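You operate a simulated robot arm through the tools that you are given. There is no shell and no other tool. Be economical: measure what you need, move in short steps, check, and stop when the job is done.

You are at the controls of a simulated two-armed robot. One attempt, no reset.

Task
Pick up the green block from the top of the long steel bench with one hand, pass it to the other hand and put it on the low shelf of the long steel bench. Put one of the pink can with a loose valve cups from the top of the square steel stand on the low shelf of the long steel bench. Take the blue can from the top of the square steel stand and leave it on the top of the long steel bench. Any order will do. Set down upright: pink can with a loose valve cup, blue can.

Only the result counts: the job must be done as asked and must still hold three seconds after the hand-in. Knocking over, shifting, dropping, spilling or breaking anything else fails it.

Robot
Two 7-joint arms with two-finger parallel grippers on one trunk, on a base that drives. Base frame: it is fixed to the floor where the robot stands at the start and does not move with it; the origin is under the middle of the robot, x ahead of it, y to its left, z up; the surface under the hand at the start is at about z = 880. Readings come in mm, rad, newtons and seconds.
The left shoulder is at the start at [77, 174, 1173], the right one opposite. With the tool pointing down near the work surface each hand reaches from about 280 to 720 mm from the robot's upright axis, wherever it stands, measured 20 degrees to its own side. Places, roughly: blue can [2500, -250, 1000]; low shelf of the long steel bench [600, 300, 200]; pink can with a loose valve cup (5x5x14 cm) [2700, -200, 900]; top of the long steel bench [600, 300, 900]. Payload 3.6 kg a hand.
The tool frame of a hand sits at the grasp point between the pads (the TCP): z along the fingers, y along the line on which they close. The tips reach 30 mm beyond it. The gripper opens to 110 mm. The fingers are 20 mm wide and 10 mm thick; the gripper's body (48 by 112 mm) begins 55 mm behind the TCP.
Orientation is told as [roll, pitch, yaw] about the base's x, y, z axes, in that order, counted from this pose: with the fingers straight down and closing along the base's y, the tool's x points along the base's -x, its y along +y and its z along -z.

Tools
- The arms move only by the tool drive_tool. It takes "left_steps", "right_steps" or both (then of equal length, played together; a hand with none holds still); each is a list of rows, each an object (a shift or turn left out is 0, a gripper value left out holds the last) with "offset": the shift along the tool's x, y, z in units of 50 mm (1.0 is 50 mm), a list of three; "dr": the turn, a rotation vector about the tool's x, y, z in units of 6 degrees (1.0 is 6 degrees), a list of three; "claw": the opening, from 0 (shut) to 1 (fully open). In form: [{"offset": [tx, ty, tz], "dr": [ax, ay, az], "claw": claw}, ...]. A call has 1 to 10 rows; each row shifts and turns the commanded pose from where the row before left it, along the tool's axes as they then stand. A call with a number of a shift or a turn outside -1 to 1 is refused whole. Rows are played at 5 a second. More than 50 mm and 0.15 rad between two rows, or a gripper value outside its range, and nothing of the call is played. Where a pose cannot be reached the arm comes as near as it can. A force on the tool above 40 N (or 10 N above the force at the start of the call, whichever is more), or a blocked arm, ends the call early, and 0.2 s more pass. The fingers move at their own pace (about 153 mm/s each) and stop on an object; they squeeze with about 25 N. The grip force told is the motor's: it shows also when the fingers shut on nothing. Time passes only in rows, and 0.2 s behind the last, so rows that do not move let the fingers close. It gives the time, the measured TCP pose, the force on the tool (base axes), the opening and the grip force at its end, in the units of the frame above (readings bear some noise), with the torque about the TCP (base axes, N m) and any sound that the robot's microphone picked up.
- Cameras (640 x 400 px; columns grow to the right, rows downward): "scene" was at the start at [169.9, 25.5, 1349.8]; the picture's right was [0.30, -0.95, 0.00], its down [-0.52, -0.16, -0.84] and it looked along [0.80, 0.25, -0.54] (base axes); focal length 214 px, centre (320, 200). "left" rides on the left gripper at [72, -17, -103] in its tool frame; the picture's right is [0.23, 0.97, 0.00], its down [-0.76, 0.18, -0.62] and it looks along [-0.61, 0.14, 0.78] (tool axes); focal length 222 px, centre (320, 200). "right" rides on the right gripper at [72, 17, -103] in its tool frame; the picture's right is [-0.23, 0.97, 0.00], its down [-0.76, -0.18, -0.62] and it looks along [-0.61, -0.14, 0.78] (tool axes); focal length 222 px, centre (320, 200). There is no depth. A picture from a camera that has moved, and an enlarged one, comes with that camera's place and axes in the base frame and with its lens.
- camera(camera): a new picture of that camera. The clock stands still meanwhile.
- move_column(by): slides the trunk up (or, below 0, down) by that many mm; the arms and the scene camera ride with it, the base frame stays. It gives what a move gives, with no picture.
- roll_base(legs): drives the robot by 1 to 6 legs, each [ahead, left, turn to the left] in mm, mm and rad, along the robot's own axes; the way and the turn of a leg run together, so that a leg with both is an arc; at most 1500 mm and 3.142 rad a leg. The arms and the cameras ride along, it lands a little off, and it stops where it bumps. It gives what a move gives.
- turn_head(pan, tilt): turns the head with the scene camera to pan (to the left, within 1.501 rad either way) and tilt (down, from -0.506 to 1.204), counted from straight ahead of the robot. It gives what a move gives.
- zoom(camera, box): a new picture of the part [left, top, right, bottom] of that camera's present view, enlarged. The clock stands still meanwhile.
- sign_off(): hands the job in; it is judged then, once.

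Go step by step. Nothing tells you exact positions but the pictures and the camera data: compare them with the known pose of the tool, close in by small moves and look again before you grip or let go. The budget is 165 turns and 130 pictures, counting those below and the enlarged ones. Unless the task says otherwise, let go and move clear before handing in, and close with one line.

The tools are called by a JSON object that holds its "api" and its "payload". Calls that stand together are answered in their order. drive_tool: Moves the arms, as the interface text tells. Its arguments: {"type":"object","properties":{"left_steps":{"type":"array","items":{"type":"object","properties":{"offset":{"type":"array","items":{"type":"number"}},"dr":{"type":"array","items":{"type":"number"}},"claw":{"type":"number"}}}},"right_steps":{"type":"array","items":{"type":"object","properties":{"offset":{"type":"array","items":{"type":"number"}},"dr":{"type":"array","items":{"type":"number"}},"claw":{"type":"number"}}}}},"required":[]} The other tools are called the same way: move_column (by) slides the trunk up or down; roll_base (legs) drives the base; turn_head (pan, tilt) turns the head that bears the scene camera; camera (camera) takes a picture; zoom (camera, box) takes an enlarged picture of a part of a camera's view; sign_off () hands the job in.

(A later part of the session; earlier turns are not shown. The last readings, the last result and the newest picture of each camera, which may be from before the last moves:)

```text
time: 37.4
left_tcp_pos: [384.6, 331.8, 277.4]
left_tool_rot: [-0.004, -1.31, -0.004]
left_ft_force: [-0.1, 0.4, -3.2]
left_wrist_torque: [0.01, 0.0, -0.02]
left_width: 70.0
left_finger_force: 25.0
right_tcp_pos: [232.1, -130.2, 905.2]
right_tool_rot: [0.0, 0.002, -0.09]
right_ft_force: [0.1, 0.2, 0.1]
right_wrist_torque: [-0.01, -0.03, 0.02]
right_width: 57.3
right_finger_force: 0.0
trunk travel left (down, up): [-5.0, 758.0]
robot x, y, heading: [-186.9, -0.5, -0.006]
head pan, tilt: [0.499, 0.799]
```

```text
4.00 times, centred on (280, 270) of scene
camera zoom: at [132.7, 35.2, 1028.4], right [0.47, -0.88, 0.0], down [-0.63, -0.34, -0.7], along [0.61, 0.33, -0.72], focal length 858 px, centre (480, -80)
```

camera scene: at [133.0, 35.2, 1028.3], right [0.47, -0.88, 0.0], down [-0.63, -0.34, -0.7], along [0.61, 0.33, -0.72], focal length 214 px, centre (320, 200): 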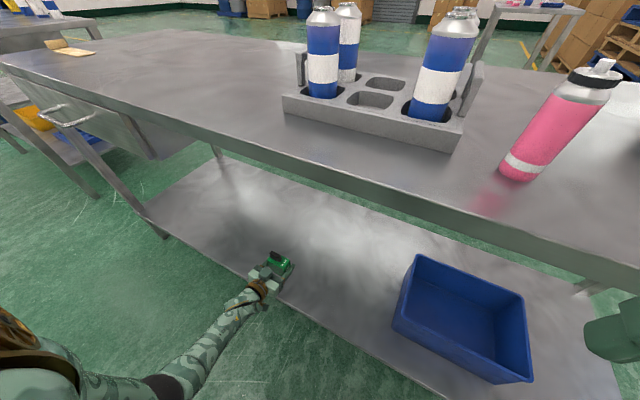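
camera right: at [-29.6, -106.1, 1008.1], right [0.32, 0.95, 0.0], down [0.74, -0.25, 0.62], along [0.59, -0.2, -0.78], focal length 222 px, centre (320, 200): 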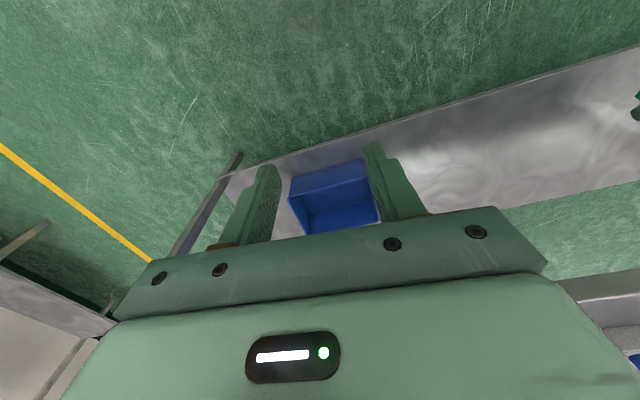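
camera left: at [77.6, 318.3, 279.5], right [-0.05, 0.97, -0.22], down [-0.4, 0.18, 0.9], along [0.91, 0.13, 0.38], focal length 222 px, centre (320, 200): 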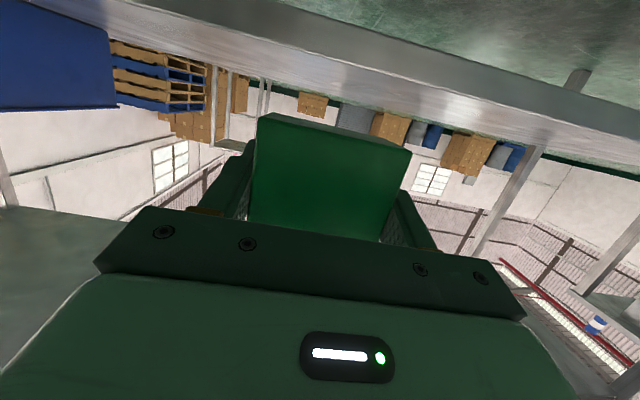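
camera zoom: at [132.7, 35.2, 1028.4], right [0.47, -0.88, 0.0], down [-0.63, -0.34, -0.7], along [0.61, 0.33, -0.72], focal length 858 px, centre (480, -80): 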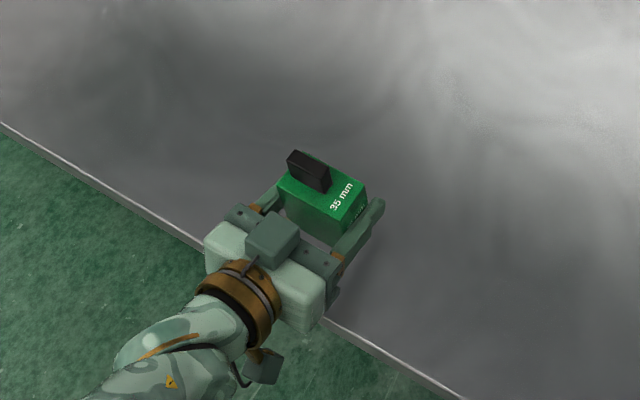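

No contact yet; I keep lowering in 4 mm steps, watching the vertical force.

{"api": "drive_tool", "payload": {"left_steps": [{"offset": [0.077, 0, 0.021]}, {}]}}

{"api": "drive_tool", "payload": {"left_steps": [{"offset": [0.077, 0, 0.021]}, {}]}}

{"api": "drive_tool", "payload": {"left_steps": [{"offset": [0.077, 0, 0.021]}, {}]}}

```text
time: 38.0
left_tcp_pos: [385.8, 332.5, 274.4]
left_tool_rot: [-0.005, -1.309, -0.005]
left_ft_force: [0.6, -0.6, 0.8]
left_wrist_torque: [-0.09, -0.1, -0.02]
left_width: 69.7
left_finger_force: 24.8
right_tcp_pos: [232.3, -129.7, 905.2]
right_tool_rot: [0.0, 0.003, -0.09]
right_ft_force: [0.1, -0.2, 0.3]
right_wrist_torque: [-0.02, 0.0, -0.02]
right_width: 57.3
right_finger_force: 0.1
trunk travel left (down, up): [-5.0, 758.0]
robot x, y, heading: [-188.0, -0.0, -0.001]
head pan, tilt: [0.499, 0.799]
```

```text
time: 38.6
left_tcp_pos: [386.9, 332.5, 273.2]
left_tool_rot: [0.002, -1.313, -0.01]
left_ft_force: [-1.1, 0.3, 18.6]
left_wrist_torque: [-0.12, -0.04, 0.1]
left_width: 70.1
left_finger_force: 25.3
right_tcp_pos: [229.7, -131.0, 905.8]
right_tool_rot: [0.003, 0.0, -0.091]
right_ft_force: [0.3, 0.1, -0.2]
right_wrist_torque: [0.03, -0.01, 0.0]
right_width: 57.0
right_finger_force: 0.0
trunk travel left (down, up): [-5.0, 758.0]
robot x, y, heading: [-188.6, -0.0, -0.006]
head pan, tilt: [0.499, 0.799]
```

```text
time: 39.2
left_tcp_pos: [386.3, 332.7, 268.5]
left_tool_rot: [0.001, -1.312, -0.006]
left_ft_force: [5.8, 1.1, 14.4]
left_wrist_torque: [-0.07, -0.13, 0.08]
left_width: 69.7
left_finger_force: 25.2
right_tcp_pos: [231.2, -130.9, 904.8]
right_tool_rot: [0.001, 0.002, -0.092]
right_ft_force: [-0.2, -0.3, -0.6]
right_wrist_torque: [-0.01, 0.02, -0.01]
right_width: 57.5
right_finger_force: 0.0
trunk travel left (down, up): [-5.0, 758.0]
robot x, y, heading: [-187.4, -1.8, -0.002]
head pan, tilt: [0.499, 0.799]
```

Contact made (shelf ≈ 238). I relax 3 mm, open and draw the hand straight back.

{"api": "drive_tool", "payload": {"left_steps": [{"offset": [-0.058, 0, -0.016]}, {"claw": 0.95}, {"claw": 0.95}, {"offset": [0.2, 0, -0.77]}, {"offset": [0.2, 0, -0.77]}, {"offset": [0.2, 0, -0.77]}]}}

{"api": "zoom", "payload": {"camera": "scene", "box": [220, 200, 380, 320]}}

```text
time: 40.7
left_tcp_pos: [294.0, 337.9, 257.2]
left_tool_rot: [-0.002, -1.355, -0.006]
left_ft_force: [-16.3, -3.8, 36.1]
left_wrist_torque: [1.04, -0.73, -0.03]
left_width: 103.4
left_finger_force: 0.1
left hand out of reach, approached as far as the arm can: row 4, 5, 6
right_tcp_pos: [228.9, -133.5, 906.9]
right_tool_rot: [0.002, -0.001, -0.095]
right_ft_force: [0.4, 0.0, 0.1]
right_wrist_torque: [0.03, 0.02, -0.02]
right_width: 57.2
right_finger_force: 0.0
trunk travel left (down, up): [-5.0, 758.0]
robot x, y, heading: [-188.9, 0.5, -0.012]
head pan, tilt: [0.499, 0.799]
stopped in row 6 (left hand): the force on the tool passed its limit at 77 N (the readings are from after the stop); the commanded pose is now the measured one
```

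```text
3.33 times, centred on (300, 260) of scene
camera zoom: at [130.4, 32.4, 1029.6], right [0.47, -0.88, 0.0], down [-0.63, -0.34, -0.7], along [0.62, 0.33, -0.71], focal length 715 px, centre (387, 0)
```

zoom: 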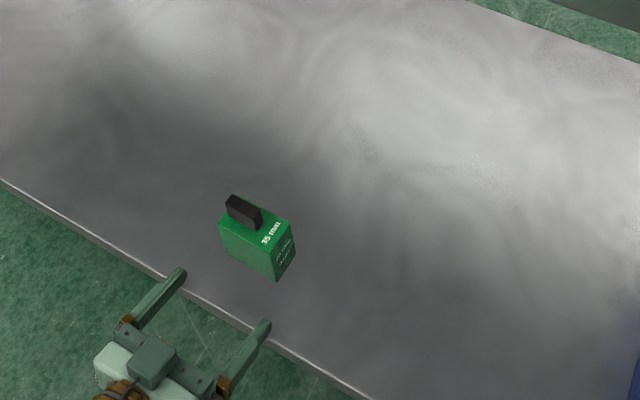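

The block stands on the shelf; the hand is out and touching the shelf edge. I raise it off.

{"api": "drive_tool", "payload": {"left_steps": [{"offset": [-0.5, 0, -0.05]}, {"offset": [-0.5, 0, -0.05]}]}}

```text
time: 41.0
left_tcp_pos: [293.0, 337.8, 256.0]
left_tool_rot: [-0.005, -1.357, -0.001]
left_ft_force: [-12.7, -5.4, 27.0]
left_wrist_torque: [1.3, -0.56, 0.73]
left_width: 101.5
left_finger_force: 0.1
left hand out of reach, approached as far as the arm can: row 1
right_tcp_pos: [229.3, -132.9, 905.7]
right_tool_rot: [0.001, 0.0, -0.092]
right_ft_force: [0.4, 0.6, 0.5]
right_wrist_torque: [-0.04, 0.0, -0.02]
right_width: 57.0
right_finger_force: 0.1
trunk travel left (down, up): [-5.0, 758.0]
robot x, y, heading: [-190.5, 1.0, -0.012]
head pan, tilt: [0.499, 0.799]
stopped in row 1 (left hand): the force on the tool passed its limit at 61 N (the readings are from after the stop); the commanded pose is now the measured one
```

{"api": "move_column", "payload": {"by": 30}}

{"api": "zoom", "payload": {"camera": "scene", "box": [180, 200, 340, 320]}}

```text
time: 41.8
left_tcp_pos: [293.9, 337.3, 283.8]
left_tool_rot: [-0.012, -1.348, 0.004]
left_ft_force: [-0.2, 0.9, -0.5]
left_wrist_torque: [0.0, 0.02, -0.01]
left_width: 104.3
left_finger_force: 0.1
right_tcp_pos: [232.3, -131.8, 934.7]
right_tool_rot: [0.001, 0.003, -0.09]
right_ft_force: [-0.6, 1.3, -0.6]
right_wrist_torque: [0.01, 0.02, -0.02]
right_width: 57.3
right_finger_force: 0.1
trunk travel left (down, up): [-35.0, 728.0]
robot x, y, heading: [-188.7, -0.8, -0.007]
head pan, tilt: [0.499, 0.799]
```

```text
3.33 times, centred on (260, 260) of scene
camera zoom: at [114.8, 34.4, 1060.7], right [0.47, -0.88, 0.0], down [-0.63, -0.34, -0.7], along [0.61, 0.33, -0.72], focal length 715 px, centre (520, 0)
```

zoom: 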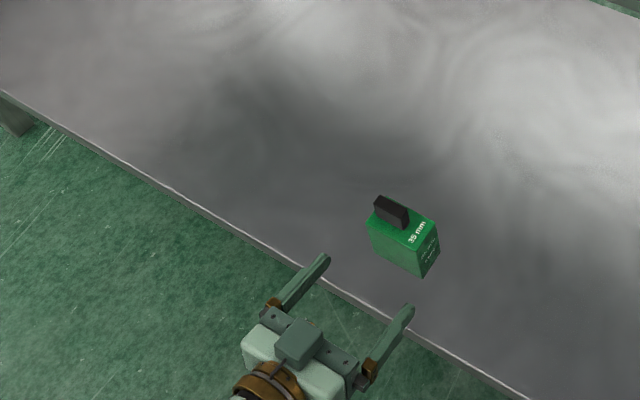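

Free now. I back off, then raise the trunk and look to the right for a route around the bench.

{"api": "roll_base", "payload": {"legs": [[-300, 0, 0]]}}

{"api": "move_column", "payload": {"by": 255}}

{"api": "turn_head", "payload": {"pan": -0.7, "tilt": 0.45}}

{"api": "camera", "payload": {"camera": "scene"}}

{"api": "turn_head", "payload": {"pan": 0.0, "tilt": 0.35}}

{"api": "camera", "payload": {"camera": "scene"}}

```text
time: 43.8
left_tcp_pos: [-4.8, 339.4, 285.1]
left_tool_rot: [-0.012, -1.349, -0.003]
left_ft_force: [-0.9, 0.1, 0.8]
left_wrist_torque: [0.01, -0.01, 0.0]
left_width: 104.7
left_finger_force: 0.1
right_tcp_pos: [-69.8, -130.8, 934.3]
right_tool_rot: [0.0, 0.002, -0.099]
right_ft_force: [-0.1, 0.1, 0.5]
right_wrist_torque: [0.01, 0.01, 0.0]
right_width: 57.1
right_finger_force: 0.1
trunk travel left (down, up): [-35.0, 728.0]
robot x, y, heading: [-483.3, 2.0, -0.016]
head pan, tilt: [0.499, 0.799]
```

```text
time: 46.4
left_tcp_pos: [71.1, 337.3, 671.0]
left_tool_rot: [-3.113, -1.473, 3.101]
left_ft_force: [0.5, -0.3, -0.1]
left_wrist_torque: [0.01, 0.02, -0.05]
left_width: 104.6
left_finger_force: 0.0
right_tcp_pos: [-69.9, -130.7, 1189.9]
right_tool_rot: [0.0, 0.002, -0.099]
right_ft_force: [0.5, -0.3, 0.0]
right_wrist_torque: [0.01, 0.0, -0.01]
right_width: 57.3
right_finger_force: 0.1
trunk travel left (down, up): [-290.0, 473.0]
robot x, y, heading: [-485.1, 1.2, -0.01]
head pan, tilt: [0.499, 0.799]
```

```text
time: 47.8
left_tcp_pos: [70.4, 337.7, 670.6]
left_tool_rot: [-3.114, -1.473, 3.101]
left_ft_force: [-0.2, 0.3, -0.1]
left_wrist_torque: [0.04, -0.01, 0.02]
left_width: 104.5
left_finger_force: 0.1
right_tcp_pos: [-69.8, -131.7, 1191.1]
right_tool_rot: [0.0, 0.002, -0.1]
right_ft_force: [-0.8, 0.2, 0.3]
right_wrist_torque: [-0.04, 0.0, -0.01]
right_width: 57.3
right_finger_force: 0.0
trunk travel left (down, up): [-290.0, 473.0]
robot x, y, heading: [-488.6, 2.6, -0.015]
head pan, tilt: [-0.7, 0.45]
```

```text
95 pictures are left
camera scene: at [-332.8, -59.2, 1360.9], right [-0.66, -0.76, 0.0], down [-0.33, 0.29, -0.9], along [0.68, -0.59, -0.44], focal length 214 px, centre (320, 200)
```

scene: 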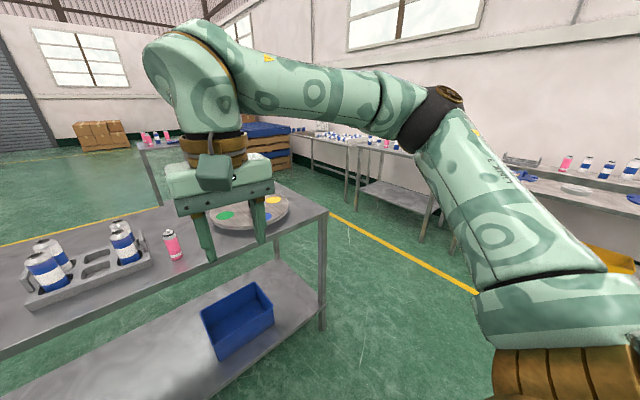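

```text
time: 48.9
left_tcp_pos: [70.3, 338.7, 672.0]
left_tool_rot: [-3.115, -1.472, 3.1]
left_ft_force: [-0.3, 0.9, -0.1]
left_wrist_torque: [0.01, -0.01, 0.0]
left_width: 104.4
left_finger_force: 0.0
right_tcp_pos: [-70.3, -130.0, 1190.4]
right_tool_rot: [0.0, 0.002, -0.1]
right_ft_force: [-0.1, -0.1, -0.4]
right_wrist_torque: [-0.03, 0.0, -0.02]
right_width: 57.1
right_finger_force: 0.1
trunk travel left (down, up): [-290.0, 473.0]
robot x, y, heading: [-483.5, -0.2, -0.014]
head pan, tilt: [0.0, 0.351]
```

```text
94 pictures are left
camera scene: at [-309.1, -0.5, 1370.1], right [-0.02, -1.0, 0.0], down [-0.34, 0.01, -0.94], along [0.94, -0.02, -0.34], focal length 214 px, centre (320, 200)
```

scene: 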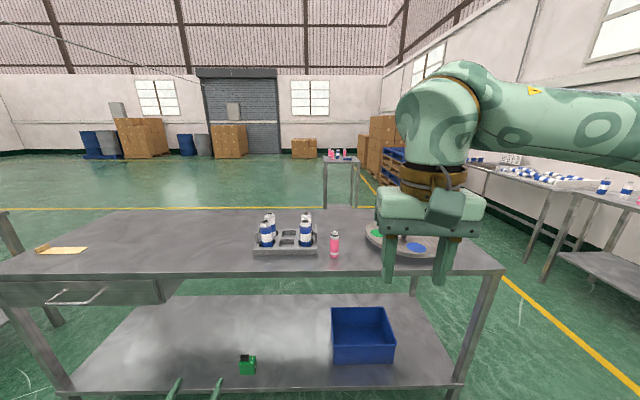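

Right corridor between the bench end (y≈-663) and the wall racks (y≈-2050) is wide enough to drive at y≈-1300. First I bring the left hand up to a natural carry pose.

{"api": "drive_tool", "payload": {"left_steps": [{"dr": [0, 0.85, 0]}, {"dr": [0, 0.85, 0]}, {"dr": [0, 0.85, 0]}, {"dr": [0, 0.85, 0]}, {"offset": [-0.95, 0, -0.255]}, {"offset": [-0.95, 0, -0.255]}, {"offset": [-0.95, 0, -0.255]}, {"offset": [-0.95, 0, -0.255]}, {"offset": [-0.95, 0, -0.255]}, {"offset": [-0.95, 0, -0.255]}]}}

{"api": "roll_base", "payload": {"legs": [[0, -1300, 0], [1500, 0, 0], [450, 0, 0]]}}

{"api": "camera", "payload": {"camera": "scene"}}

```text
time: 51.1
left_tcp_pos: [67.8, 336.7, 970.0]
left_tool_rot: [-0.009, -1.313, -0.007]
left_ft_force: [0.0, 0.4, 0.3]
left_wrist_torque: [0.0, 0.01, -0.02]
left_width: 104.2
left_finger_force: 0.1
right_tcp_pos: [-70.3, -130.4, 1189.9]
right_tool_rot: [0.001, 0.002, -0.1]
right_ft_force: [-0.5, 0.6, 0.7]
right_wrist_torque: [0.01, 0.02, 0.0]
right_width: 57.3
right_finger_force: 0.1
trunk travel left (down, up): [-290.0, 473.0]
robot x, y, heading: [-487.2, 1.8, -0.009]
head pan, tilt: [0.0, 0.351]
```

```text
time: 66.9
left_tcp_pos: [2011.0, -1067.5, 969.2]
left_tool_rot: [-0.011, -1.311, -0.063]
left_ft_force: [0.3, 0.8, 0.1]
left_wrist_torque: [0.0, 0.0, 0.05]
left_width: 104.4
left_finger_force: 0.0
right_tcp_pos: [1848.6, -1527.1, 1189.7]
right_tool_rot: [-0.001, 0.0, -0.157]
right_ft_force: [-0.9, 0.2, 0.2]
right_wrist_torque: [0.03, 0.0, -0.01]
right_width: 57.1
right_finger_force: 0.1
trunk travel left (down, up): [-290.0, 473.0]
robot x, y, heading: [1436.9, -1368.5, -0.075]
head pan, tilt: [0.0, 0.351]
```

```text
93 pictures are left
camera scene: at [1616.5, -1383.2, 1370.0], right [-0.07, -1.0, 0.0], down [-0.34, 0.02, -0.94], along [0.94, -0.07, -0.34], focal length 214 px, centre (320, 200)
```

scene: 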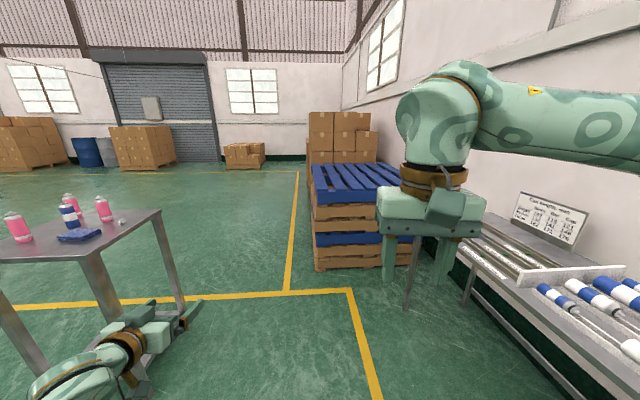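

The stand's top spans about x 2378–2862, y -530…-50. I straighten the heading and slide left to face it.

{"api": "roll_base", "payload": {"legs": [[0, 0, 0.075], [0, 1000, 0]]}}

{"api": "turn_head", "payload": {"pan": 0.1, "tilt": 0.4}}

{"api": "camera", "payload": {"camera": "scene"}}

```text
time: 72.7
left_tcp_pos: [1987.1, -7.6, 969.6]
left_tool_rot: [-0.013, -1.311, 0.011]
left_ft_force: [-0.6, 0.3, -0.5]
left_wrist_torque: [0.02, -0.01, -0.05]
left_width: 104.5
left_finger_force: 0.0
right_tcp_pos: [1854.9, -477.0, 1189.3]
right_tool_rot: [0.0, 0.002, -0.085]
right_ft_force: [-0.5, 0.3, 0.1]
right_wrist_torque: [-0.02, -0.01, 0.0]
right_width: 57.2
right_finger_force: 0.0
trunk travel left (down, up): [-290.0, 473.0]
robot x, y, heading: [1438.0, -346.6, 0.003]
head pan, tilt: [0.0, 0.351]
```

```text
time: 73.3
left_tcp_pos: [1986.9, -7.3, 970.7]
left_tool_rot: [-0.009, -1.315, 0.01]
left_ft_force: [-0.5, 0.1, 0.0]
left_wrist_torque: [-0.04, 0.0, -0.02]
left_width: 104.5
left_finger_force: 0.1
right_tcp_pos: [1857.2, -477.9, 1190.4]
right_tool_rot: [0.0, 0.001, -0.085]
right_ft_force: [0.1, -0.5, 0.4]
right_wrist_torque: [-0.02, -0.01, 0.01]
right_width: 57.4
right_finger_force: 0.0
trunk travel left (down, up): [-290.0, 473.0]
robot x, y, heading: [1436.3, -347.8, -0.004]
head pan, tilt: [0.099, 0.4]
```

```text
92 pictures are left
camera scene: at [1613.7, -341.6, 1365.6], right [0.1, -1.0, 0.0], down [-0.39, -0.04, -0.92], along [0.92, 0.09, -0.39], focal length 214 px, centre (320, 200)
```

scene: 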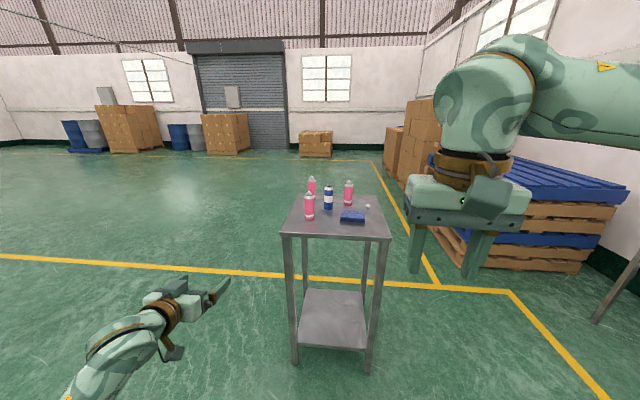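

{"api": "zoom", "payload": {"camera": "scene", "box": [270, 165, 400, 246]}}

```text
4.92 times, centred on (335, 206) of scene
camera zoom: at [1613.7, -341.6, 1365.6], right [0.1, -1.0, 0.0], down [-0.39, -0.04, -0.92], along [0.92, 0.09, -0.39], focal length 1056 px, centre (246, 173)
```

zoom: 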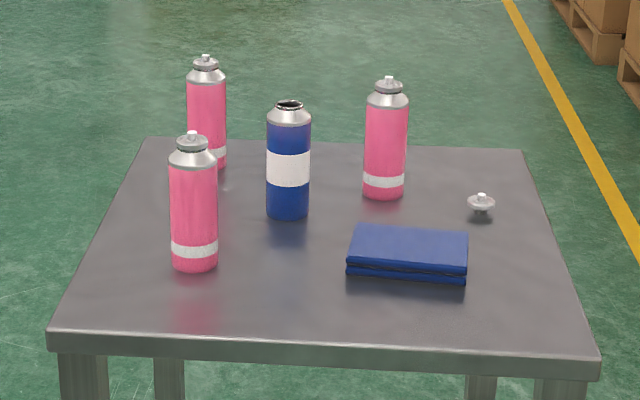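

Three pink cans: front one at ≈[2525,-201], blue at ≈[2656,-285]; a stray valve cup and a blue case lie there and must be left alone. Left hand will take the front pink can horizontally; I line up the base.

{"api": "roll_base", "payload": {"legs": [[0, -194, 0], [410, 0, 0]]}}

{"api": "drive_tool", "payload": {"left_steps": [{"offset": [0.24, 0, 0.065], "claw": 0.85}, {"offset": [0.24, 0, 0.065]}]}}

{"api": "camera", "payload": {"camera": "left"}}

{"api": "turn_head", "payload": {"pan": 0.4, "tilt": 0.6}}

{"api": "camera", "payload": {"camera": "scene"}}

```text
time: 77.0
left_tcp_pos: [2397.9, -192.3, 969.7]
left_tool_rot: [-0.012, -1.311, 0.019]
left_ft_force: [0.3, -0.7, 0.4]
left_wrist_torque: [0.01, -0.02, -0.01]
left_width: 104.5
left_finger_force: 0.1
right_tcp_pos: [2271.9, -664.3, 1190.3]
right_tool_rot: [0.001, 0.001, -0.074]
right_ft_force: [1.1, 0.1, 0.2]
right_wrist_torque: [-0.04, 0.07, 0.01]
right_width: 57.3
right_finger_force: 0.1
trunk travel left (down, up): [-290.0, 473.0]
robot x, y, heading: [1847.7, -542.1, 0.009]
head pan, tilt: [0.099, 0.4]
```

```text
time: 77.6
left_tcp_pos: [2398.2, -192.4, 943.8]
left_tool_rot: [-0.011, -1.312, 0.02]
left_ft_force: [0.4, 0.5, -0.7]
left_wrist_torque: [-0.03, 0.01, 0.01]
left_width: 93.6
left_finger_force: 0.1
right_tcp_pos: [2270.2, -663.3, 1189.7]
right_tool_rot: [0.0, -0.001, -0.074]
right_ft_force: [-0.1, 0.3, -0.6]
right_wrist_torque: [0.0, 0.01, -0.02]
right_width: 57.6
right_finger_force: 0.0
trunk travel left (down, up): [-290.0, 473.0]
robot x, y, heading: [1849.9, -542.3, 0.011]
head pan, tilt: [0.099, 0.4]
```

```text
90 pictures are left
camera left: at [2280.8, -210.6, 901.3], right [-0.07, 0.97, -0.22], down [-0.41, 0.18, 0.9], along [0.91, 0.15, 0.39], focal length 222 px, centre (320, 200)
```

left: 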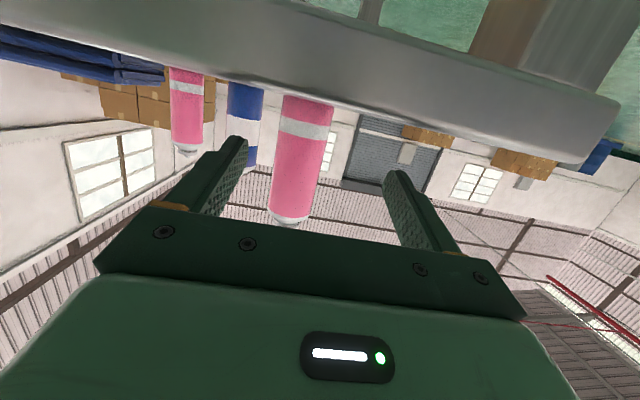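

```text
time: 78.4
left_tcp_pos: [2397.7, -192.0, 944.2]
left_tool_rot: [-0.009, -1.312, 0.019]
left_ft_force: [-0.1, 0.0, 0.6]
left_wrist_torque: [-0.01, 0.0, -0.01]
left_width: 93.5
left_finger_force: 0.1
right_tcp_pos: [2270.6, -664.0, 1190.3]
right_tool_rot: [-0.001, 0.0, -0.074]
right_ft_force: [-0.1, 0.1, 0.8]
right_wrist_torque: [-0.01, -0.01, 0.0]
right_width: 57.2
right_finger_force: 0.0
trunk travel left (down, up): [-290.0, 473.0]
robot x, y, heading: [1849.0, -537.6, 0.011]
head pan, tilt: [0.4, 0.6]
```

```text
89 pictures are left
camera scene: at [2016.5, -505.0, 1347.4], right [0.4, -0.92, 0.0], down [-0.52, -0.22, -0.83], along [0.76, 0.33, -0.56], focal length 214 px, centre (320, 200)
```

scene: 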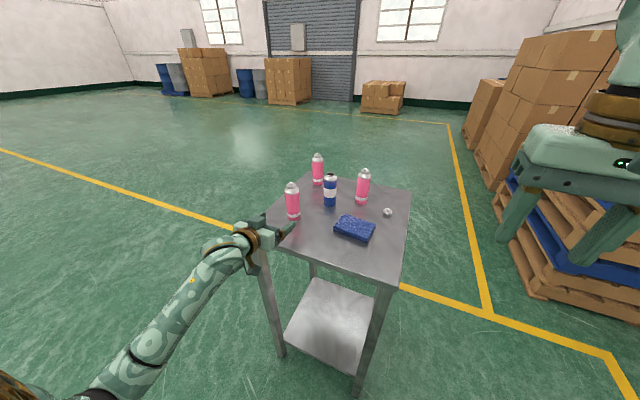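

The stand top is really at z≈900, so the can is at about [2490,-204], z 900–1040. I raise 20 mm, shift -12 mm in y and go half the way in, then check.

{"api": "drive_tool", "payload": {"left_steps": [{"offset": [-0.386, -0.24, -0.104], "claw": 0.95}, {"offset": [-0.1, 0, 0.39]}, {"offset": [-0.1, 0, 0.39]}, {}]}}

{"api": "camera", "payload": {"camera": "left"}}

{"api": "zoom", "payload": {"camera": "scene", "box": [220, 140, 420, 265]}}

```text
time: 79.4
left_tcp_pos: [2437.2, -203.8, 965.6]
left_tool_rot: [-0.011, -1.312, 0.018]
left_ft_force: [0.1, -0.3, -0.1]
left_wrist_torque: [0.03, 0.0, 0.03]
left_width: 104.4
left_finger_force: 0.0
right_tcp_pos: [2269.7, -662.3, 1190.5]
right_tool_rot: [0.001, 0.001, -0.076]
right_ft_force: [-0.1, 1.3, -0.2]
right_wrist_torque: [0.0, 0.0, 0.01]
right_width: 57.1
right_finger_force: 0.1
trunk travel left (down, up): [-290.0, 473.0]
robot x, y, heading: [1850.9, -541.6, 0.009]
head pan, tilt: [0.4, 0.6]
```

```text
88 pictures are left
camera left: at [2319.5, -222.3, 923.1], right [-0.07, 0.97, -0.22], down [-0.41, 0.18, 0.9], along [0.91, 0.15, 0.39], focal length 222 px, centre (320, 200)
```

left: 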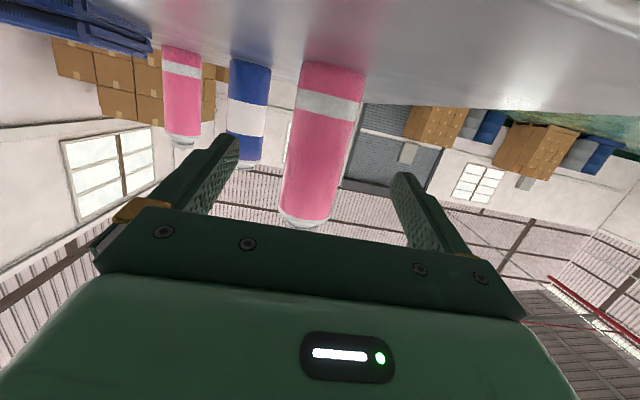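

```text
3.20 times, centred on (320, 202) of scene
camera zoom: at [2016.2, -504.8, 1347.4], right [0.4, -0.92, 0.0], down [-0.52, -0.22, -0.82], along [0.76, 0.33, -0.57], focal length 686 px, centre (320, 192)
```

zoom: 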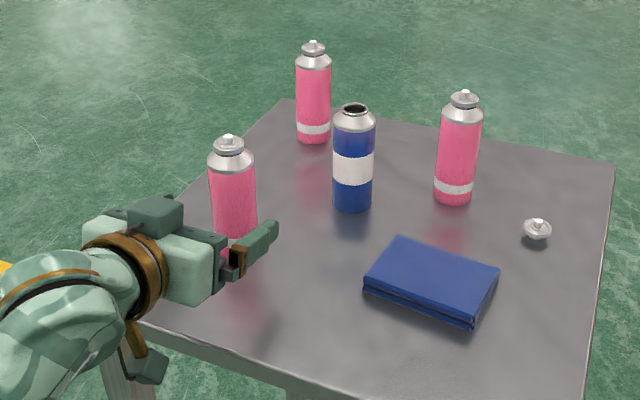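

Can centre is about [2502,-205]; fingers are aligned. I advance 64 mm and close.

{"api": "drive_tool", "payload": {"left_steps": [{"offset": [-0.11, -0.01, 0.412]}, {"offset": [-0.11, -0.01, 0.412]}, {"offset": [-0.11, -0.01, 0.412]}, {"claw": 0.7}, {"claw": 0.55}, {"claw": 0.3}, {"claw": 0.3}]}}

{"api": "camera", "payload": {"camera": "left"}}

{"api": "zoom", "payload": {"camera": "scene", "box": [220, 140, 420, 265]}}

```text
time: 81.0
left_tcp_pos: [2501.0, -204.8, 967.9]
left_tool_rot: [-0.008, -1.318, 0.017]
left_ft_force: [1.0, 3.0, 25.0]
left_wrist_torque: [-0.08, 3.02, -0.4]
left_width: 42.9
left_finger_force: 25.0
right_tcp_pos: [2269.8, -664.0, 1190.5]
right_tool_rot: [0.003, 0.001, -0.076]
right_ft_force: [0.1, 0.4, 0.1]
right_wrist_torque: [0.05, 0.01, 0.0]
right_width: 57.4
right_finger_force: 0.0
trunk travel left (down, up): [-290.0, 473.0]
robot x, y, heading: [1847.5, -538.1, 0.009]
head pan, tilt: [0.4, 0.6]
```

```text
86 pictures are left
camera left: at [2383.5, -223.4, 925.2], right [-0.07, 0.97, -0.22], down [-0.41, 0.18, 0.89], along [0.91, 0.15, 0.39], focal length 222 px, centre (320, 200)
```

left: 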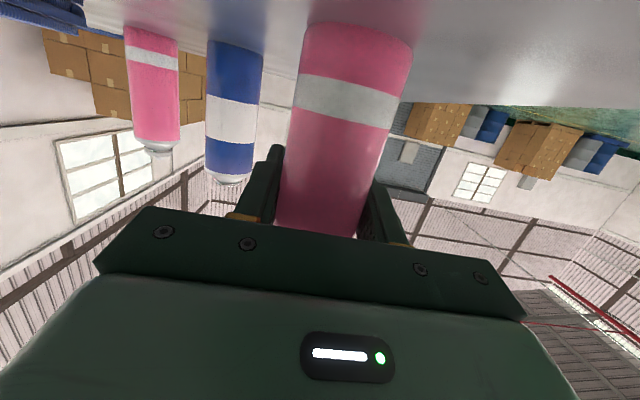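

```text
3.20 times, centred on (320, 202) of scene
camera zoom: at [2014.5, -505.8, 1347.8], right [0.4, -0.92, 0.0], down [-0.52, -0.22, -0.83], along [0.76, 0.33, -0.56], focal length 686 px, centre (320, 192)
```

zoom: 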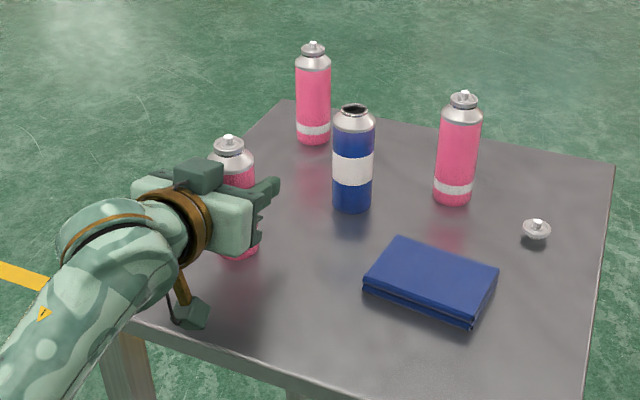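

Gripped (42.9 mm); an upward force hints the hand camera touches the stand. I lift straight up 60 mm and check.

{"api": "drive_tool", "payload": {"left_steps": [{"offset": [-0.2, 0, -0.052], "claw": 0.2}, {"offset": [-0.39, 0, -0.104]}, {"offset": [-0.58, 0, -0.155]}]}}

{"api": "zoom", "payload": {"camera": "scene", "box": [220, 120, 420, 245]}}

```text
time: 81.8
left_tcp_pos: [2500.3, -202.4, 1023.5]
left_tool_rot: [-0.012, -1.31, 0.02]
left_ft_force: [0.0, -0.5, -0.6]
left_wrist_torque: [0.01, -0.02, 0.02]
left_width: 43.4
left_finger_force: 24.9
right_tcp_pos: [2270.1, -663.3, 1189.2]
right_tool_rot: [-0.001, 0.003, -0.074]
right_ft_force: [0.2, 0.4, 0.0]
right_wrist_torque: [0.0, -0.02, 0.01]
right_width: 57.2
right_finger_force: 0.0
trunk travel left (down, up): [-290.0, 473.0]
robot x, y, heading: [1848.6, -541.9, 0.009]
head pan, tilt: [0.4, 0.6]
```

```text
3.20 times, centred on (320, 182) of scene
camera zoom: at [2016.5, -505.0, 1347.3], right [0.4, -0.92, 0.0], down [-0.52, -0.22, -0.82], along [0.76, 0.33, -0.57], focal length 686 px, centre (320, 256)
```

zoom: 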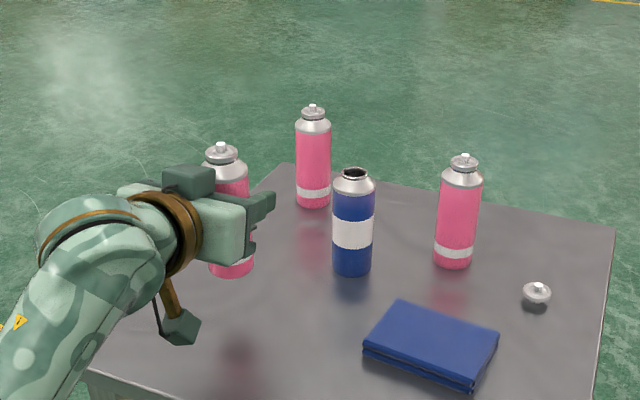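

Pink can is up in the left hand. I back out, slide left and come forward so the right hand can take the blue can at ≈[2608,-288].

{"api": "roll_base", "payload": {"legs": [[-170, 0, -0.009], [0, 368, 0], [280, 0, 0]]}}

{"api": "turn_head", "payload": {"pan": -0.2, "tilt": 0.6}}

{"api": "camera", "payload": {"camera": "scene"}}

{"api": "camera", "payload": {"camera": "right"}}

```text
time: 86.8
left_tcp_pos: [2615.3, 164.8, 1024.7]
left_tool_rot: [-0.01, -1.31, 0.013]
left_ft_force: [0.5, -0.9, 0.3]
left_wrist_torque: [0.03, -0.01, 0.01]
left_width: 43.1
left_finger_force: 24.9
right_tcp_pos: [2382.1, -295.2, 1191.0]
right_tool_rot: [0.001, 0.002, -0.083]
right_ft_force: [0.4, -0.2, 0.5]
right_wrist_torque: [0.02, 0.01, -0.04]
right_width: 57.2
right_finger_force: 0.2
trunk travel left (down, up): [-290.0, 473.0]
robot x, y, heading: [1958.0, -167.1, 0.003]
head pan, tilt: [0.4, 0.6]
```

```text
time: 87.8
left_tcp_pos: [2613.7, 163.7, 1025.9]
left_tool_rot: [-0.009, -1.313, 0.012]
left_ft_force: [-0.2, 0.0, -1.0]
left_wrist_torque: [0.03, 0.01, 0.04]
left_width: 43.2
left_finger_force: 25.4
right_tcp_pos: [2380.9, -295.6, 1190.5]
right_tool_rot: [0.0, 0.0, -0.083]
right_ft_force: [0.3, -1.0, -0.3]
right_wrist_torque: [0.03, 0.0, 0.0]
right_width: 57.3
right_finger_force: 0.1
trunk travel left (down, up): [-290.0, 473.0]
robot x, y, heading: [1963.3, -166.9, 0.001]
head pan, tilt: [-0.201, 0.6]
```

```text
83 pictures are left
camera scene: at [2133.5, -186.1, 1347.3], right [-0.2, -0.98, 0.0], down [-0.55, 0.11, -0.82], along [0.81, -0.16, -0.57], focal length 214 px, centre (320, 200)
```

scene: 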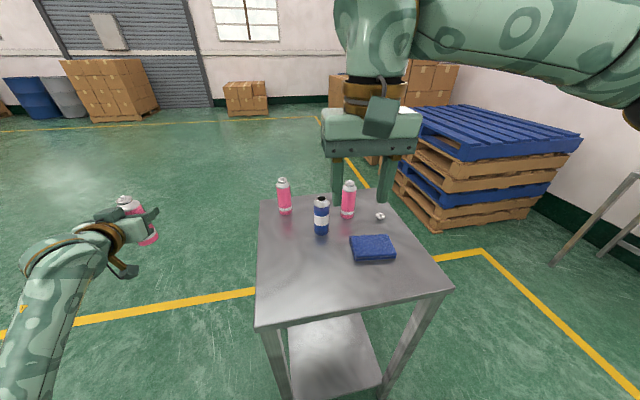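

```text
82 pictures are left
camera right: at [2310.2, -271.9, 1292.9], right [0.31, 0.95, 0.0], down [0.74, -0.24, 0.62], along [0.59, -0.19, -0.78], focal length 222 px, centre (320, 200)
```

right: 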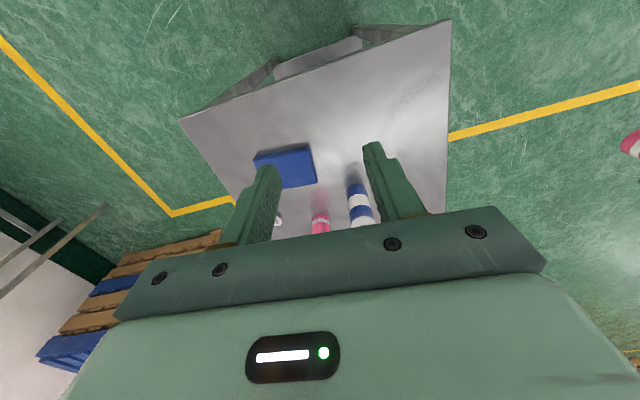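

Blue can is at ≈[2606,-284]. I drive 40 mm closer and bring the right hand above it.

{"api": "roll_base", "payload": {"legs": [[40, 0, 0]]}}

{"api": "drive_tool", "payload": {"right_steps": [{"offset": [-0.733, 0.109, 0.4], "claw": 0.8}, {"offset": [-0.733, 0.109, 0.4]}, {"offset": [-0.733, 0.109, 0.4]}, {"offset": [-0.733, 0.109, 0.4]}, {"offset": [-0.733, 0.109, 0.4]}]}}

{"api": "camera", "payload": {"camera": "right"}}

{"api": "zoom", "payload": {"camera": "scene", "box": [240, 120, 440, 245]}}

```text
time: 88.7
left_tcp_pos: [2656.4, 164.8, 1023.9]
left_tool_rot: [-0.012, -1.309, 0.012]
left_ft_force: [-0.1, 1.2, -1.3]
left_wrist_torque: [-0.01, -0.03, -0.03]
left_width: 43.3
left_finger_force: 24.9
right_tcp_pos: [2423.4, -293.3, 1187.5]
right_tool_rot: [0.002, 0.003, -0.084]
right_ft_force: [0.9, -0.4, -0.2]
right_wrist_torque: [-0.01, 0.01, 0.02]
right_width: 57.1
right_finger_force: 0.0
trunk travel left (down, up): [-290.0, 473.0]
robot x, y, heading: [2002.5, -169.6, -0.001]
head pan, tilt: [-0.201, 0.6]
```

```text
time: 89.9
left_tcp_pos: [2655.1, 165.1, 1024.2]
left_tool_rot: [-0.011, -1.31, 0.015]
left_ft_force: [-0.3, 0.5, 0.3]
left_wrist_torque: [-0.04, -0.04, -0.01]
left_width: 43.2
left_finger_force: 25.0
right_tcp_pos: [2606.8, -285.2, 1088.9]
right_tool_rot: [0.001, 0.001, -0.08]
right_ft_force: [-0.1, 1.0, -0.2]
right_wrist_torque: [-0.03, -0.01, 0.01]
right_width: 87.8
right_finger_force: 0.0
trunk travel left (down, up): [-290.0, 473.0]
robot x, y, heading: [2004.2, -162.7, 0.0]
head pan, tilt: [-0.201, 0.6]
```

```text
81 pictures are left
camera right: at [2535.5, -261.6, 1191.8], right [0.3, 0.95, 0.0], down [0.75, -0.24, 0.62], along [0.59, -0.19, -0.78], focal length 222 px, centre (320, 200)
```

right: 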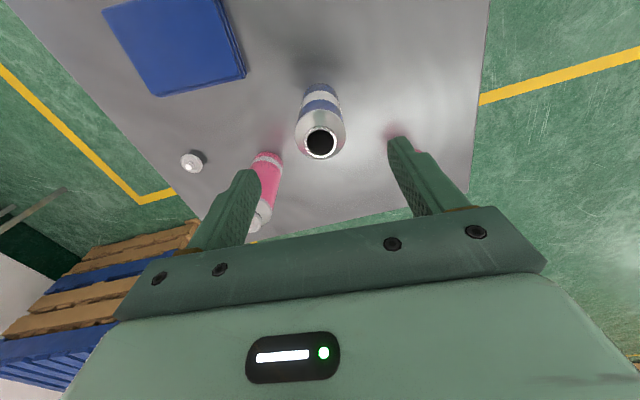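

```text
3.20 times, centred on (340, 182) of scene
camera zoom: at [2174.4, -185.4, 1347.1], right [-0.2, -0.98, 0.0], down [-0.56, 0.11, -0.82], along [0.81, -0.16, -0.57], focal length 686 px, centre (256, 256)
```

zoom: 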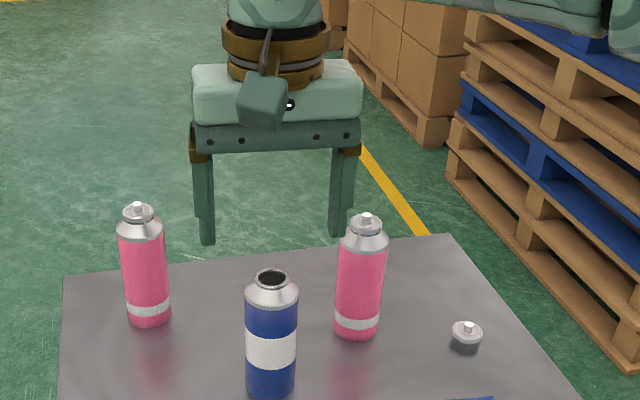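

Hand is centred over the blue can ([2609,-284], top ≈1015). I descend 108 mm and close.

{"api": "drive_tool", "payload": {"right_steps": [{"offset": [-0.05, 0.02, 0.7], "claw": 0.7}, {"offset": [0, 0, 0.7]}, {"offset": [0, 0, 0.7]}, {"offset": [0, 0, 0.06]}, {"claw": 0.5}, {"claw": 0.3}, {"claw": 0.2}, {"claw": 0.2}]}}

{"api": "zoom", "payload": {"camera": "scene", "box": [240, 120, 440, 265]}}

```text
time: 91.7
left_tcp_pos: [2652.9, 164.5, 1024.9]
left_tool_rot: [-0.01, -1.311, 0.012]
left_ft_force: [0.3, -0.1, -0.8]
left_wrist_torque: [-0.01, -0.01, -0.04]
left_width: 43.1
left_finger_force: 24.9
right_tcp_pos: [2608.4, -280.4, 982.2]
right_tool_rot: [-0.001, 0.003, -0.082]
right_ft_force: [1.0, 1.4, 1.3]
right_wrist_torque: [-0.02, -0.05, 0.01]
right_width: 43.8
right_finger_force: 25.1
trunk travel left (down, up): [-290.0, 473.0]
robot x, y, heading: [1999.5, -166.9, 0.0]
head pan, tilt: [-0.201, 0.6]
```

```text
2.76 times, centred on (340, 192) of scene
camera zoom: at [2173.3, -185.9, 1347.3], right [-0.2, -0.98, 0.0], down [-0.55, 0.11, -0.82], along [0.81, -0.16, -0.57], focal length 592 px, centre (265, 221)
```

zoom: 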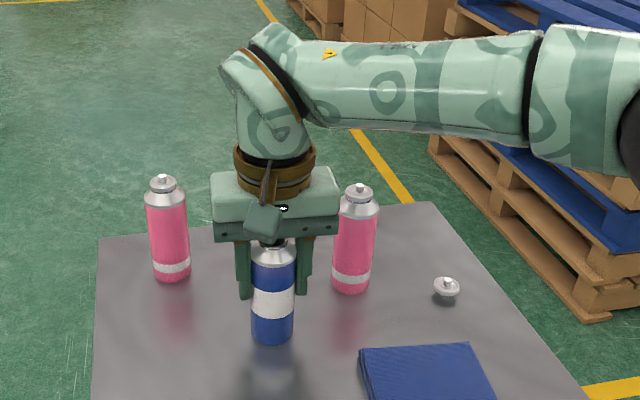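

Blue can gripped at 43.8 mm. I lift it 170 mm and check it.

{"api": "drive_tool", "payload": {"right_steps": [{"offset": [0, 0, -0.4]}, {"offset": [0, 0, -0.9]}, {"offset": [0, 0, -0.9]}, {"offset": [0, 0, -0.9]}, {"offset": [0.3, 0, -0.3]}, {"offset": [0.9, 0, 0]}, {"offset": [0.9, 0, 0]}]}}

{"api": "camera", "payload": {"camera": "scene"}}

```text
time: 93.3
left_tcp_pos: [2652.7, 166.0, 1025.7]
left_tool_rot: [-0.01, -1.313, 0.011]
left_ft_force: [0.2, 0.3, -1.4]
left_wrist_torque: [-0.02, 0.01, 0.02]
left_width: 43.0
left_finger_force: 25.2
right_tcp_pos: [2503.4, -273.5, 1130.5]
right_tool_rot: [0.0, 0.0, -0.083]
right_ft_force: [-0.5, 0.1, -0.8]
right_wrist_torque: [0.01, -0.03, -0.01]
right_width: 43.8
right_finger_force: 24.9
right hand out of reach, approached as far as the arm can: row 4
trunk travel left (down, up): [-290.0, 473.0]
robot x, y, heading: [2000.9, -164.6, 0.002]
head pan, tilt: [-0.201, 0.6]
```

```text
78 pictures are left
camera scene: at [2172.7, -186.2, 1347.4], right [-0.2, -0.98, 0.0], down [-0.55, 0.11, -0.82], along [0.81, -0.16, -0.57], focal length 214 px, centre (320, 200)
```

scene: 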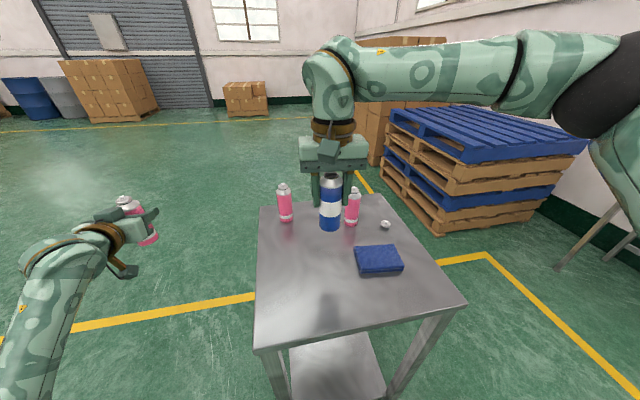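

Both cans are held. The bench's back side is open too, so I'll back off, slide left clear of the stand and turn around to serve the bench from behind.

{"api": "roll_base", "payload": {"legs": [[-280, 0, 0], [0, 950, 0], [0, 0, 1.57], [0, 0, 1.57]]}}

{"api": "turn_head", "payload": {"pan": 0.1, "tilt": 0.5}}

{"api": "camera", "payload": {"camera": "scene"}}

```text
time: 107.5
left_tcp_pos: [1084.4, 421.6, 1024.6]
left_tool_rot: [-0.011, -1.313, -3.118]
left_ft_force: [0.6, 0.4, -0.4]
left_wrist_torque: [0.01, 0.02, 0.01]
left_width: 43.2
left_finger_force: 25.0
right_tcp_pos: [1231.3, 862.4, 1130.7]
right_tool_rot: [0.0, 0.001, 3.072]
right_ft_force: [0.1, -0.2, -0.6]
right_wrist_torque: [0.01, 0.01, 0.0]
right_width: 43.5
right_finger_force: 25.0
trunk travel left (down, up): [-290.0, 473.0]
robot x, y, heading: [1734.0, 765.7, -3.128]
head pan, tilt: [-0.201, 0.6]
```

```text
time: 108.3
left_tcp_pos: [1085.7, 423.9, 1025.0]
left_tool_rot: [-0.009, -1.313, -3.119]
left_ft_force: [0.1, 0.2, 0.0]
left_wrist_torque: [0.01, -0.03, 0.02]
left_width: 43.1
left_finger_force: 24.9
right_tcp_pos: [1230.2, 861.8, 1130.0]
right_tool_rot: [0.0, 0.001, 3.072]
right_ft_force: [-0.3, 0.0, -1.1]
right_wrist_torque: [-0.02, 0.0, -0.02]
right_width: 43.5
right_finger_force: 25.2
trunk travel left (down, up): [-290.0, 473.0]
robot x, y, heading: [1734.0, 763.4, -3.13]
head pan, tilt: [0.099, 0.499]
```

```text
77 pictures are left
camera scene: at [1561.4, 749.5, 1356.4], right [-0.11, 0.99, 0.0], down [0.48, 0.05, -0.88], along [-0.87, -0.1, -0.48], focal length 214 px, centre (320, 200)
```

scene: 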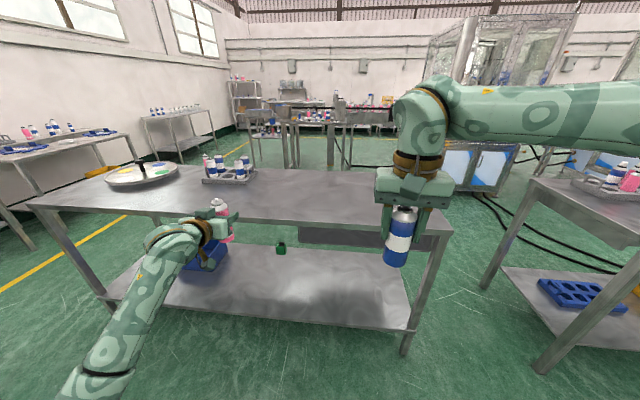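

The bench back is open and clear. I drive forward so the right hand can put the blue can on the top near [770, 860].

{"api": "roll_base", "payload": {"legs": [[374, 0, -0.01]]}}

{"api": "turn_head", "payload": {"pan": -0.2, "tilt": 0.7}}

{"api": "camera", "payload": {"camera": "scene"}}

{"api": "camera", "payload": {"camera": "right"}}

```text
time: 110.7
left_tcp_pos: [703.8, 418.6, 1024.5]
left_tool_rot: [-0.01, -1.311, -3.122]
left_ft_force: [-0.2, -0.3, -0.5]
left_wrist_torque: [0.0, 0.04, 0.01]
left_width: 42.9
left_finger_force: 24.8
right_tcp_pos: [850.0, 857.4, 1130.9]
right_tool_rot: [0.0, 0.001, 3.07]
right_ft_force: [0.4, -0.6, -0.6]
right_wrist_torque: [-0.01, -0.02, -0.03]
right_width: 43.3
right_finger_force: 25.4
trunk travel left (down, up): [-290.0, 473.0]
robot x, y, heading: [1356.3, 757.4, -3.13]
head pan, tilt: [0.099, 0.499]
```

```text
time: 111.5
left_tcp_pos: [704.6, 419.6, 1026.1]
left_tool_rot: [-0.011, -1.313, -3.12]
left_ft_force: [-1.0, -0.1, 0.1]
left_wrist_torque: [-0.04, 0.03, 0.01]
left_width: 42.9
left_finger_force: 25.1
right_tcp_pos: [849.8, 857.4, 1131.3]
right_tool_rot: [0.001, 0.0, 3.068]
right_ft_force: [0.9, -0.1, 0.1]
right_wrist_torque: [0.01, -0.05, 0.02]
right_width: 43.4
right_finger_force: 25.4
trunk travel left (down, up): [-290.0, 473.0]
robot x, y, heading: [1353.2, 753.3, -3.129]
head pan, tilt: [-0.201, 0.7]
```

```text
76 pictures are left
camera scene: at [1187.6, 771.0, 1338.7], right [0.19, 0.98, 0.0], down [0.63, -0.12, -0.76], along [-0.75, 0.14, -0.64], focal length 214 px, centre (320, 200)
```

scene: 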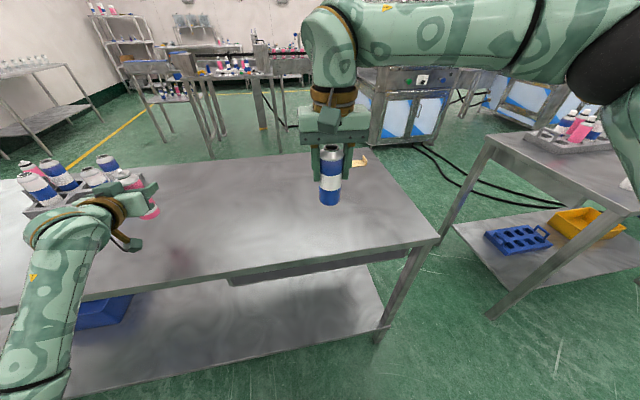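

```text
75 pictures are left
camera right: at [921.1, 835.5, 1233.6], right [-0.3, -0.95, 0.0], down [-0.75, 0.23, 0.62], along [-0.59, 0.18, -0.78], focal length 222 px, centre (320, 200)
```

right: 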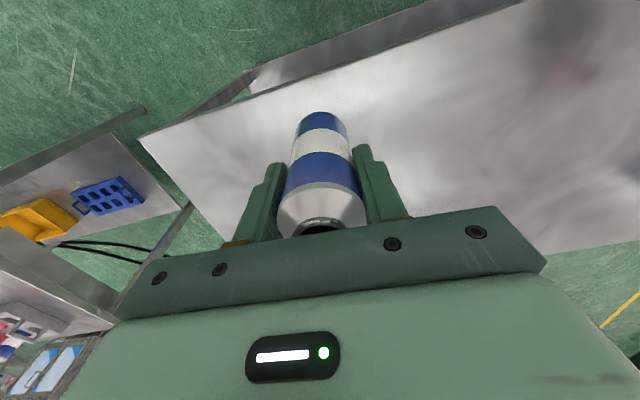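

Clear spot. I extend and lower the can towards the bench top.

{"api": "drive_tool", "payload": {"right_steps": [{"offset": [-0.45, 0, 0.8]}, {"offset": [-0.45, 0, 0.8]}, {"offset": [-0.45, 0, 0.8]}, {"offset": [-0.45, 0, 0.7]}, {}]}}

{"api": "drive_tool", "payload": {"right_steps": [{"offset": [0, 0, 0.1]}, {}]}}

{"api": "zoom", "payload": {"camera": "scene", "box": [260, 100, 420, 220]}}

```text
time: 112.7
left_tcp_pos: [704.5, 419.0, 1025.7]
left_tool_rot: [-0.011, -1.312, -3.119]
left_ft_force: [-0.4, 0.8, -0.5]
left_wrist_torque: [0.03, 0.02, 0.02]
left_width: 43.1
left_finger_force: 25.3
right_tcp_pos: [761.4, 867.5, 975.4]
right_tool_rot: [-0.001, 0.001, 3.07]
right_ft_force: [0.2, -0.1, -0.6]
right_wrist_torque: [0.0, 0.01, -0.03]
right_width: 43.6
right_finger_force: 25.2
trunk travel left (down, up): [-290.0, 473.0]
robot x, y, heading: [1352.9, 756.5, -3.13]
head pan, tilt: [-0.201, 0.7]
```

```text
time: 113.3
left_tcp_pos: [704.0, 419.0, 1025.4]
left_tool_rot: [-0.01, -1.311, -3.121]
left_ft_force: [-0.3, 0.0, -0.6]
left_wrist_torque: [0.0, 0.0, -0.02]
left_width: 42.9
left_finger_force: 25.1
right_tcp_pos: [760.6, 866.7, 970.9]
right_tool_rot: [-0.002, 0.001, 3.069]
right_ft_force: [-0.6, -0.5, -1.0]
right_wrist_torque: [0.01, 0.01, -0.03]
right_width: 43.6
right_finger_force: 24.9
trunk travel left (down, up): [-290.0, 473.0]
robot x, y, heading: [1355.1, 758.0, -3.131]
head pan, tilt: [-0.201, 0.7]
```

```text
3.33 times, centred on (340, 160) of scene
camera zoom: at [1187.6, 771.0, 1338.7], right [0.19, 0.98, 0.0], down [0.63, -0.12, -0.76], along [-0.75, 0.14, -0.64], focal length 715 px, centre (253, 333)
```

zoom: 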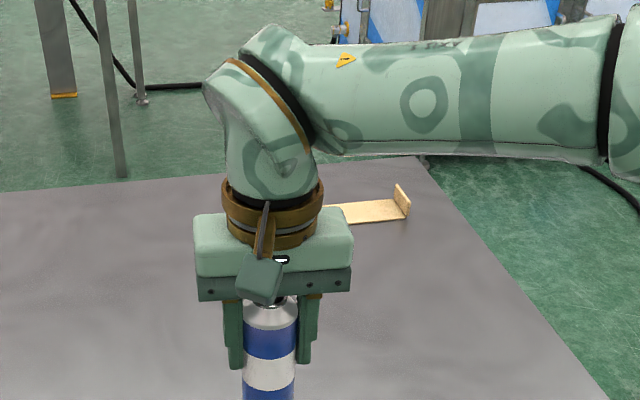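

Still free. I lower in 4 mm steps to feel the bench.

{"api": "drive_tool", "payload": {"right_steps": [{"offset": [0, 0, 0.08]}, {}]}}

{"api": "drive_tool", "payload": {"right_steps": [{"offset": [0, 0, 0.06]}, {}]}}

{"api": "drive_tool", "payload": {"right_steps": [{"offset": [0, 0, 0.06]}, {}]}}

```text
time: 113.9
left_tcp_pos: [703.1, 418.5, 1025.7]
left_tool_rot: [-0.01, -1.313, -3.121]
left_ft_force: [0.9, 0.3, -1.0]
left_wrist_torque: [0.01, -0.03, 0.04]
left_width: 43.0
left_finger_force: 25.3
right_tcp_pos: [760.5, 866.3, 965.1]
right_tool_rot: [0.0, 0.003, 3.068]
right_ft_force: [-0.1, 0.0, -0.6]
right_wrist_torque: [-0.02, 0.0, 0.02]
right_width: 43.4
right_finger_force: 24.6
trunk travel left (down, up): [-290.0, 473.0]
robot x, y, heading: [1352.0, 754.9, -3.131]
head pan, tilt: [-0.201, 0.7]
```

```text
time: 114.5
left_tcp_pos: [703.9, 419.6, 1026.4]
left_tool_rot: [-0.01, -1.314, -3.121]
left_ft_force: [-0.2, 0.1, -0.2]
left_wrist_torque: [-0.03, -0.01, -0.01]
left_width: 43.1
left_finger_force: 25.3
right_tcp_pos: [759.8, 864.8, 963.0]
right_tool_rot: [-0.001, 0.001, 3.068]
right_ft_force: [-0.9, 0.9, 4.0]
right_wrist_torque: [0.03, 0.09, 0.0]
right_width: 43.7
right_finger_force: 25.2
trunk travel left (down, up): [-290.0, 473.0]
robot x, y, heading: [1352.4, 759.4, -3.127]
head pan, tilt: [-0.201, 0.7]
```

```text
time: 115.1
left_tcp_pos: [704.5, 419.1, 1025.9]
left_tool_rot: [-0.01, -1.312, -3.119]
left_ft_force: [0.0, -0.2, -0.7]
left_wrist_torque: [0.02, 0.0, 0.02]
left_width: 43.0
left_finger_force: 25.0
right_tcp_pos: [760.8, 864.6, 961.6]
right_tool_rot: [0.001, -0.003, 3.069]
right_ft_force: [-1.0, 1.2, 18.4]
right_wrist_torque: [0.15, 0.13, 0.08]
right_width: 44.0
right_finger_force: 24.9
trunk travel left (down, up): [-290.0, 473.0]
robot x, y, heading: [1355.4, 760.8, -3.129]
head pan, tilt: [-0.201, 0.7]
```

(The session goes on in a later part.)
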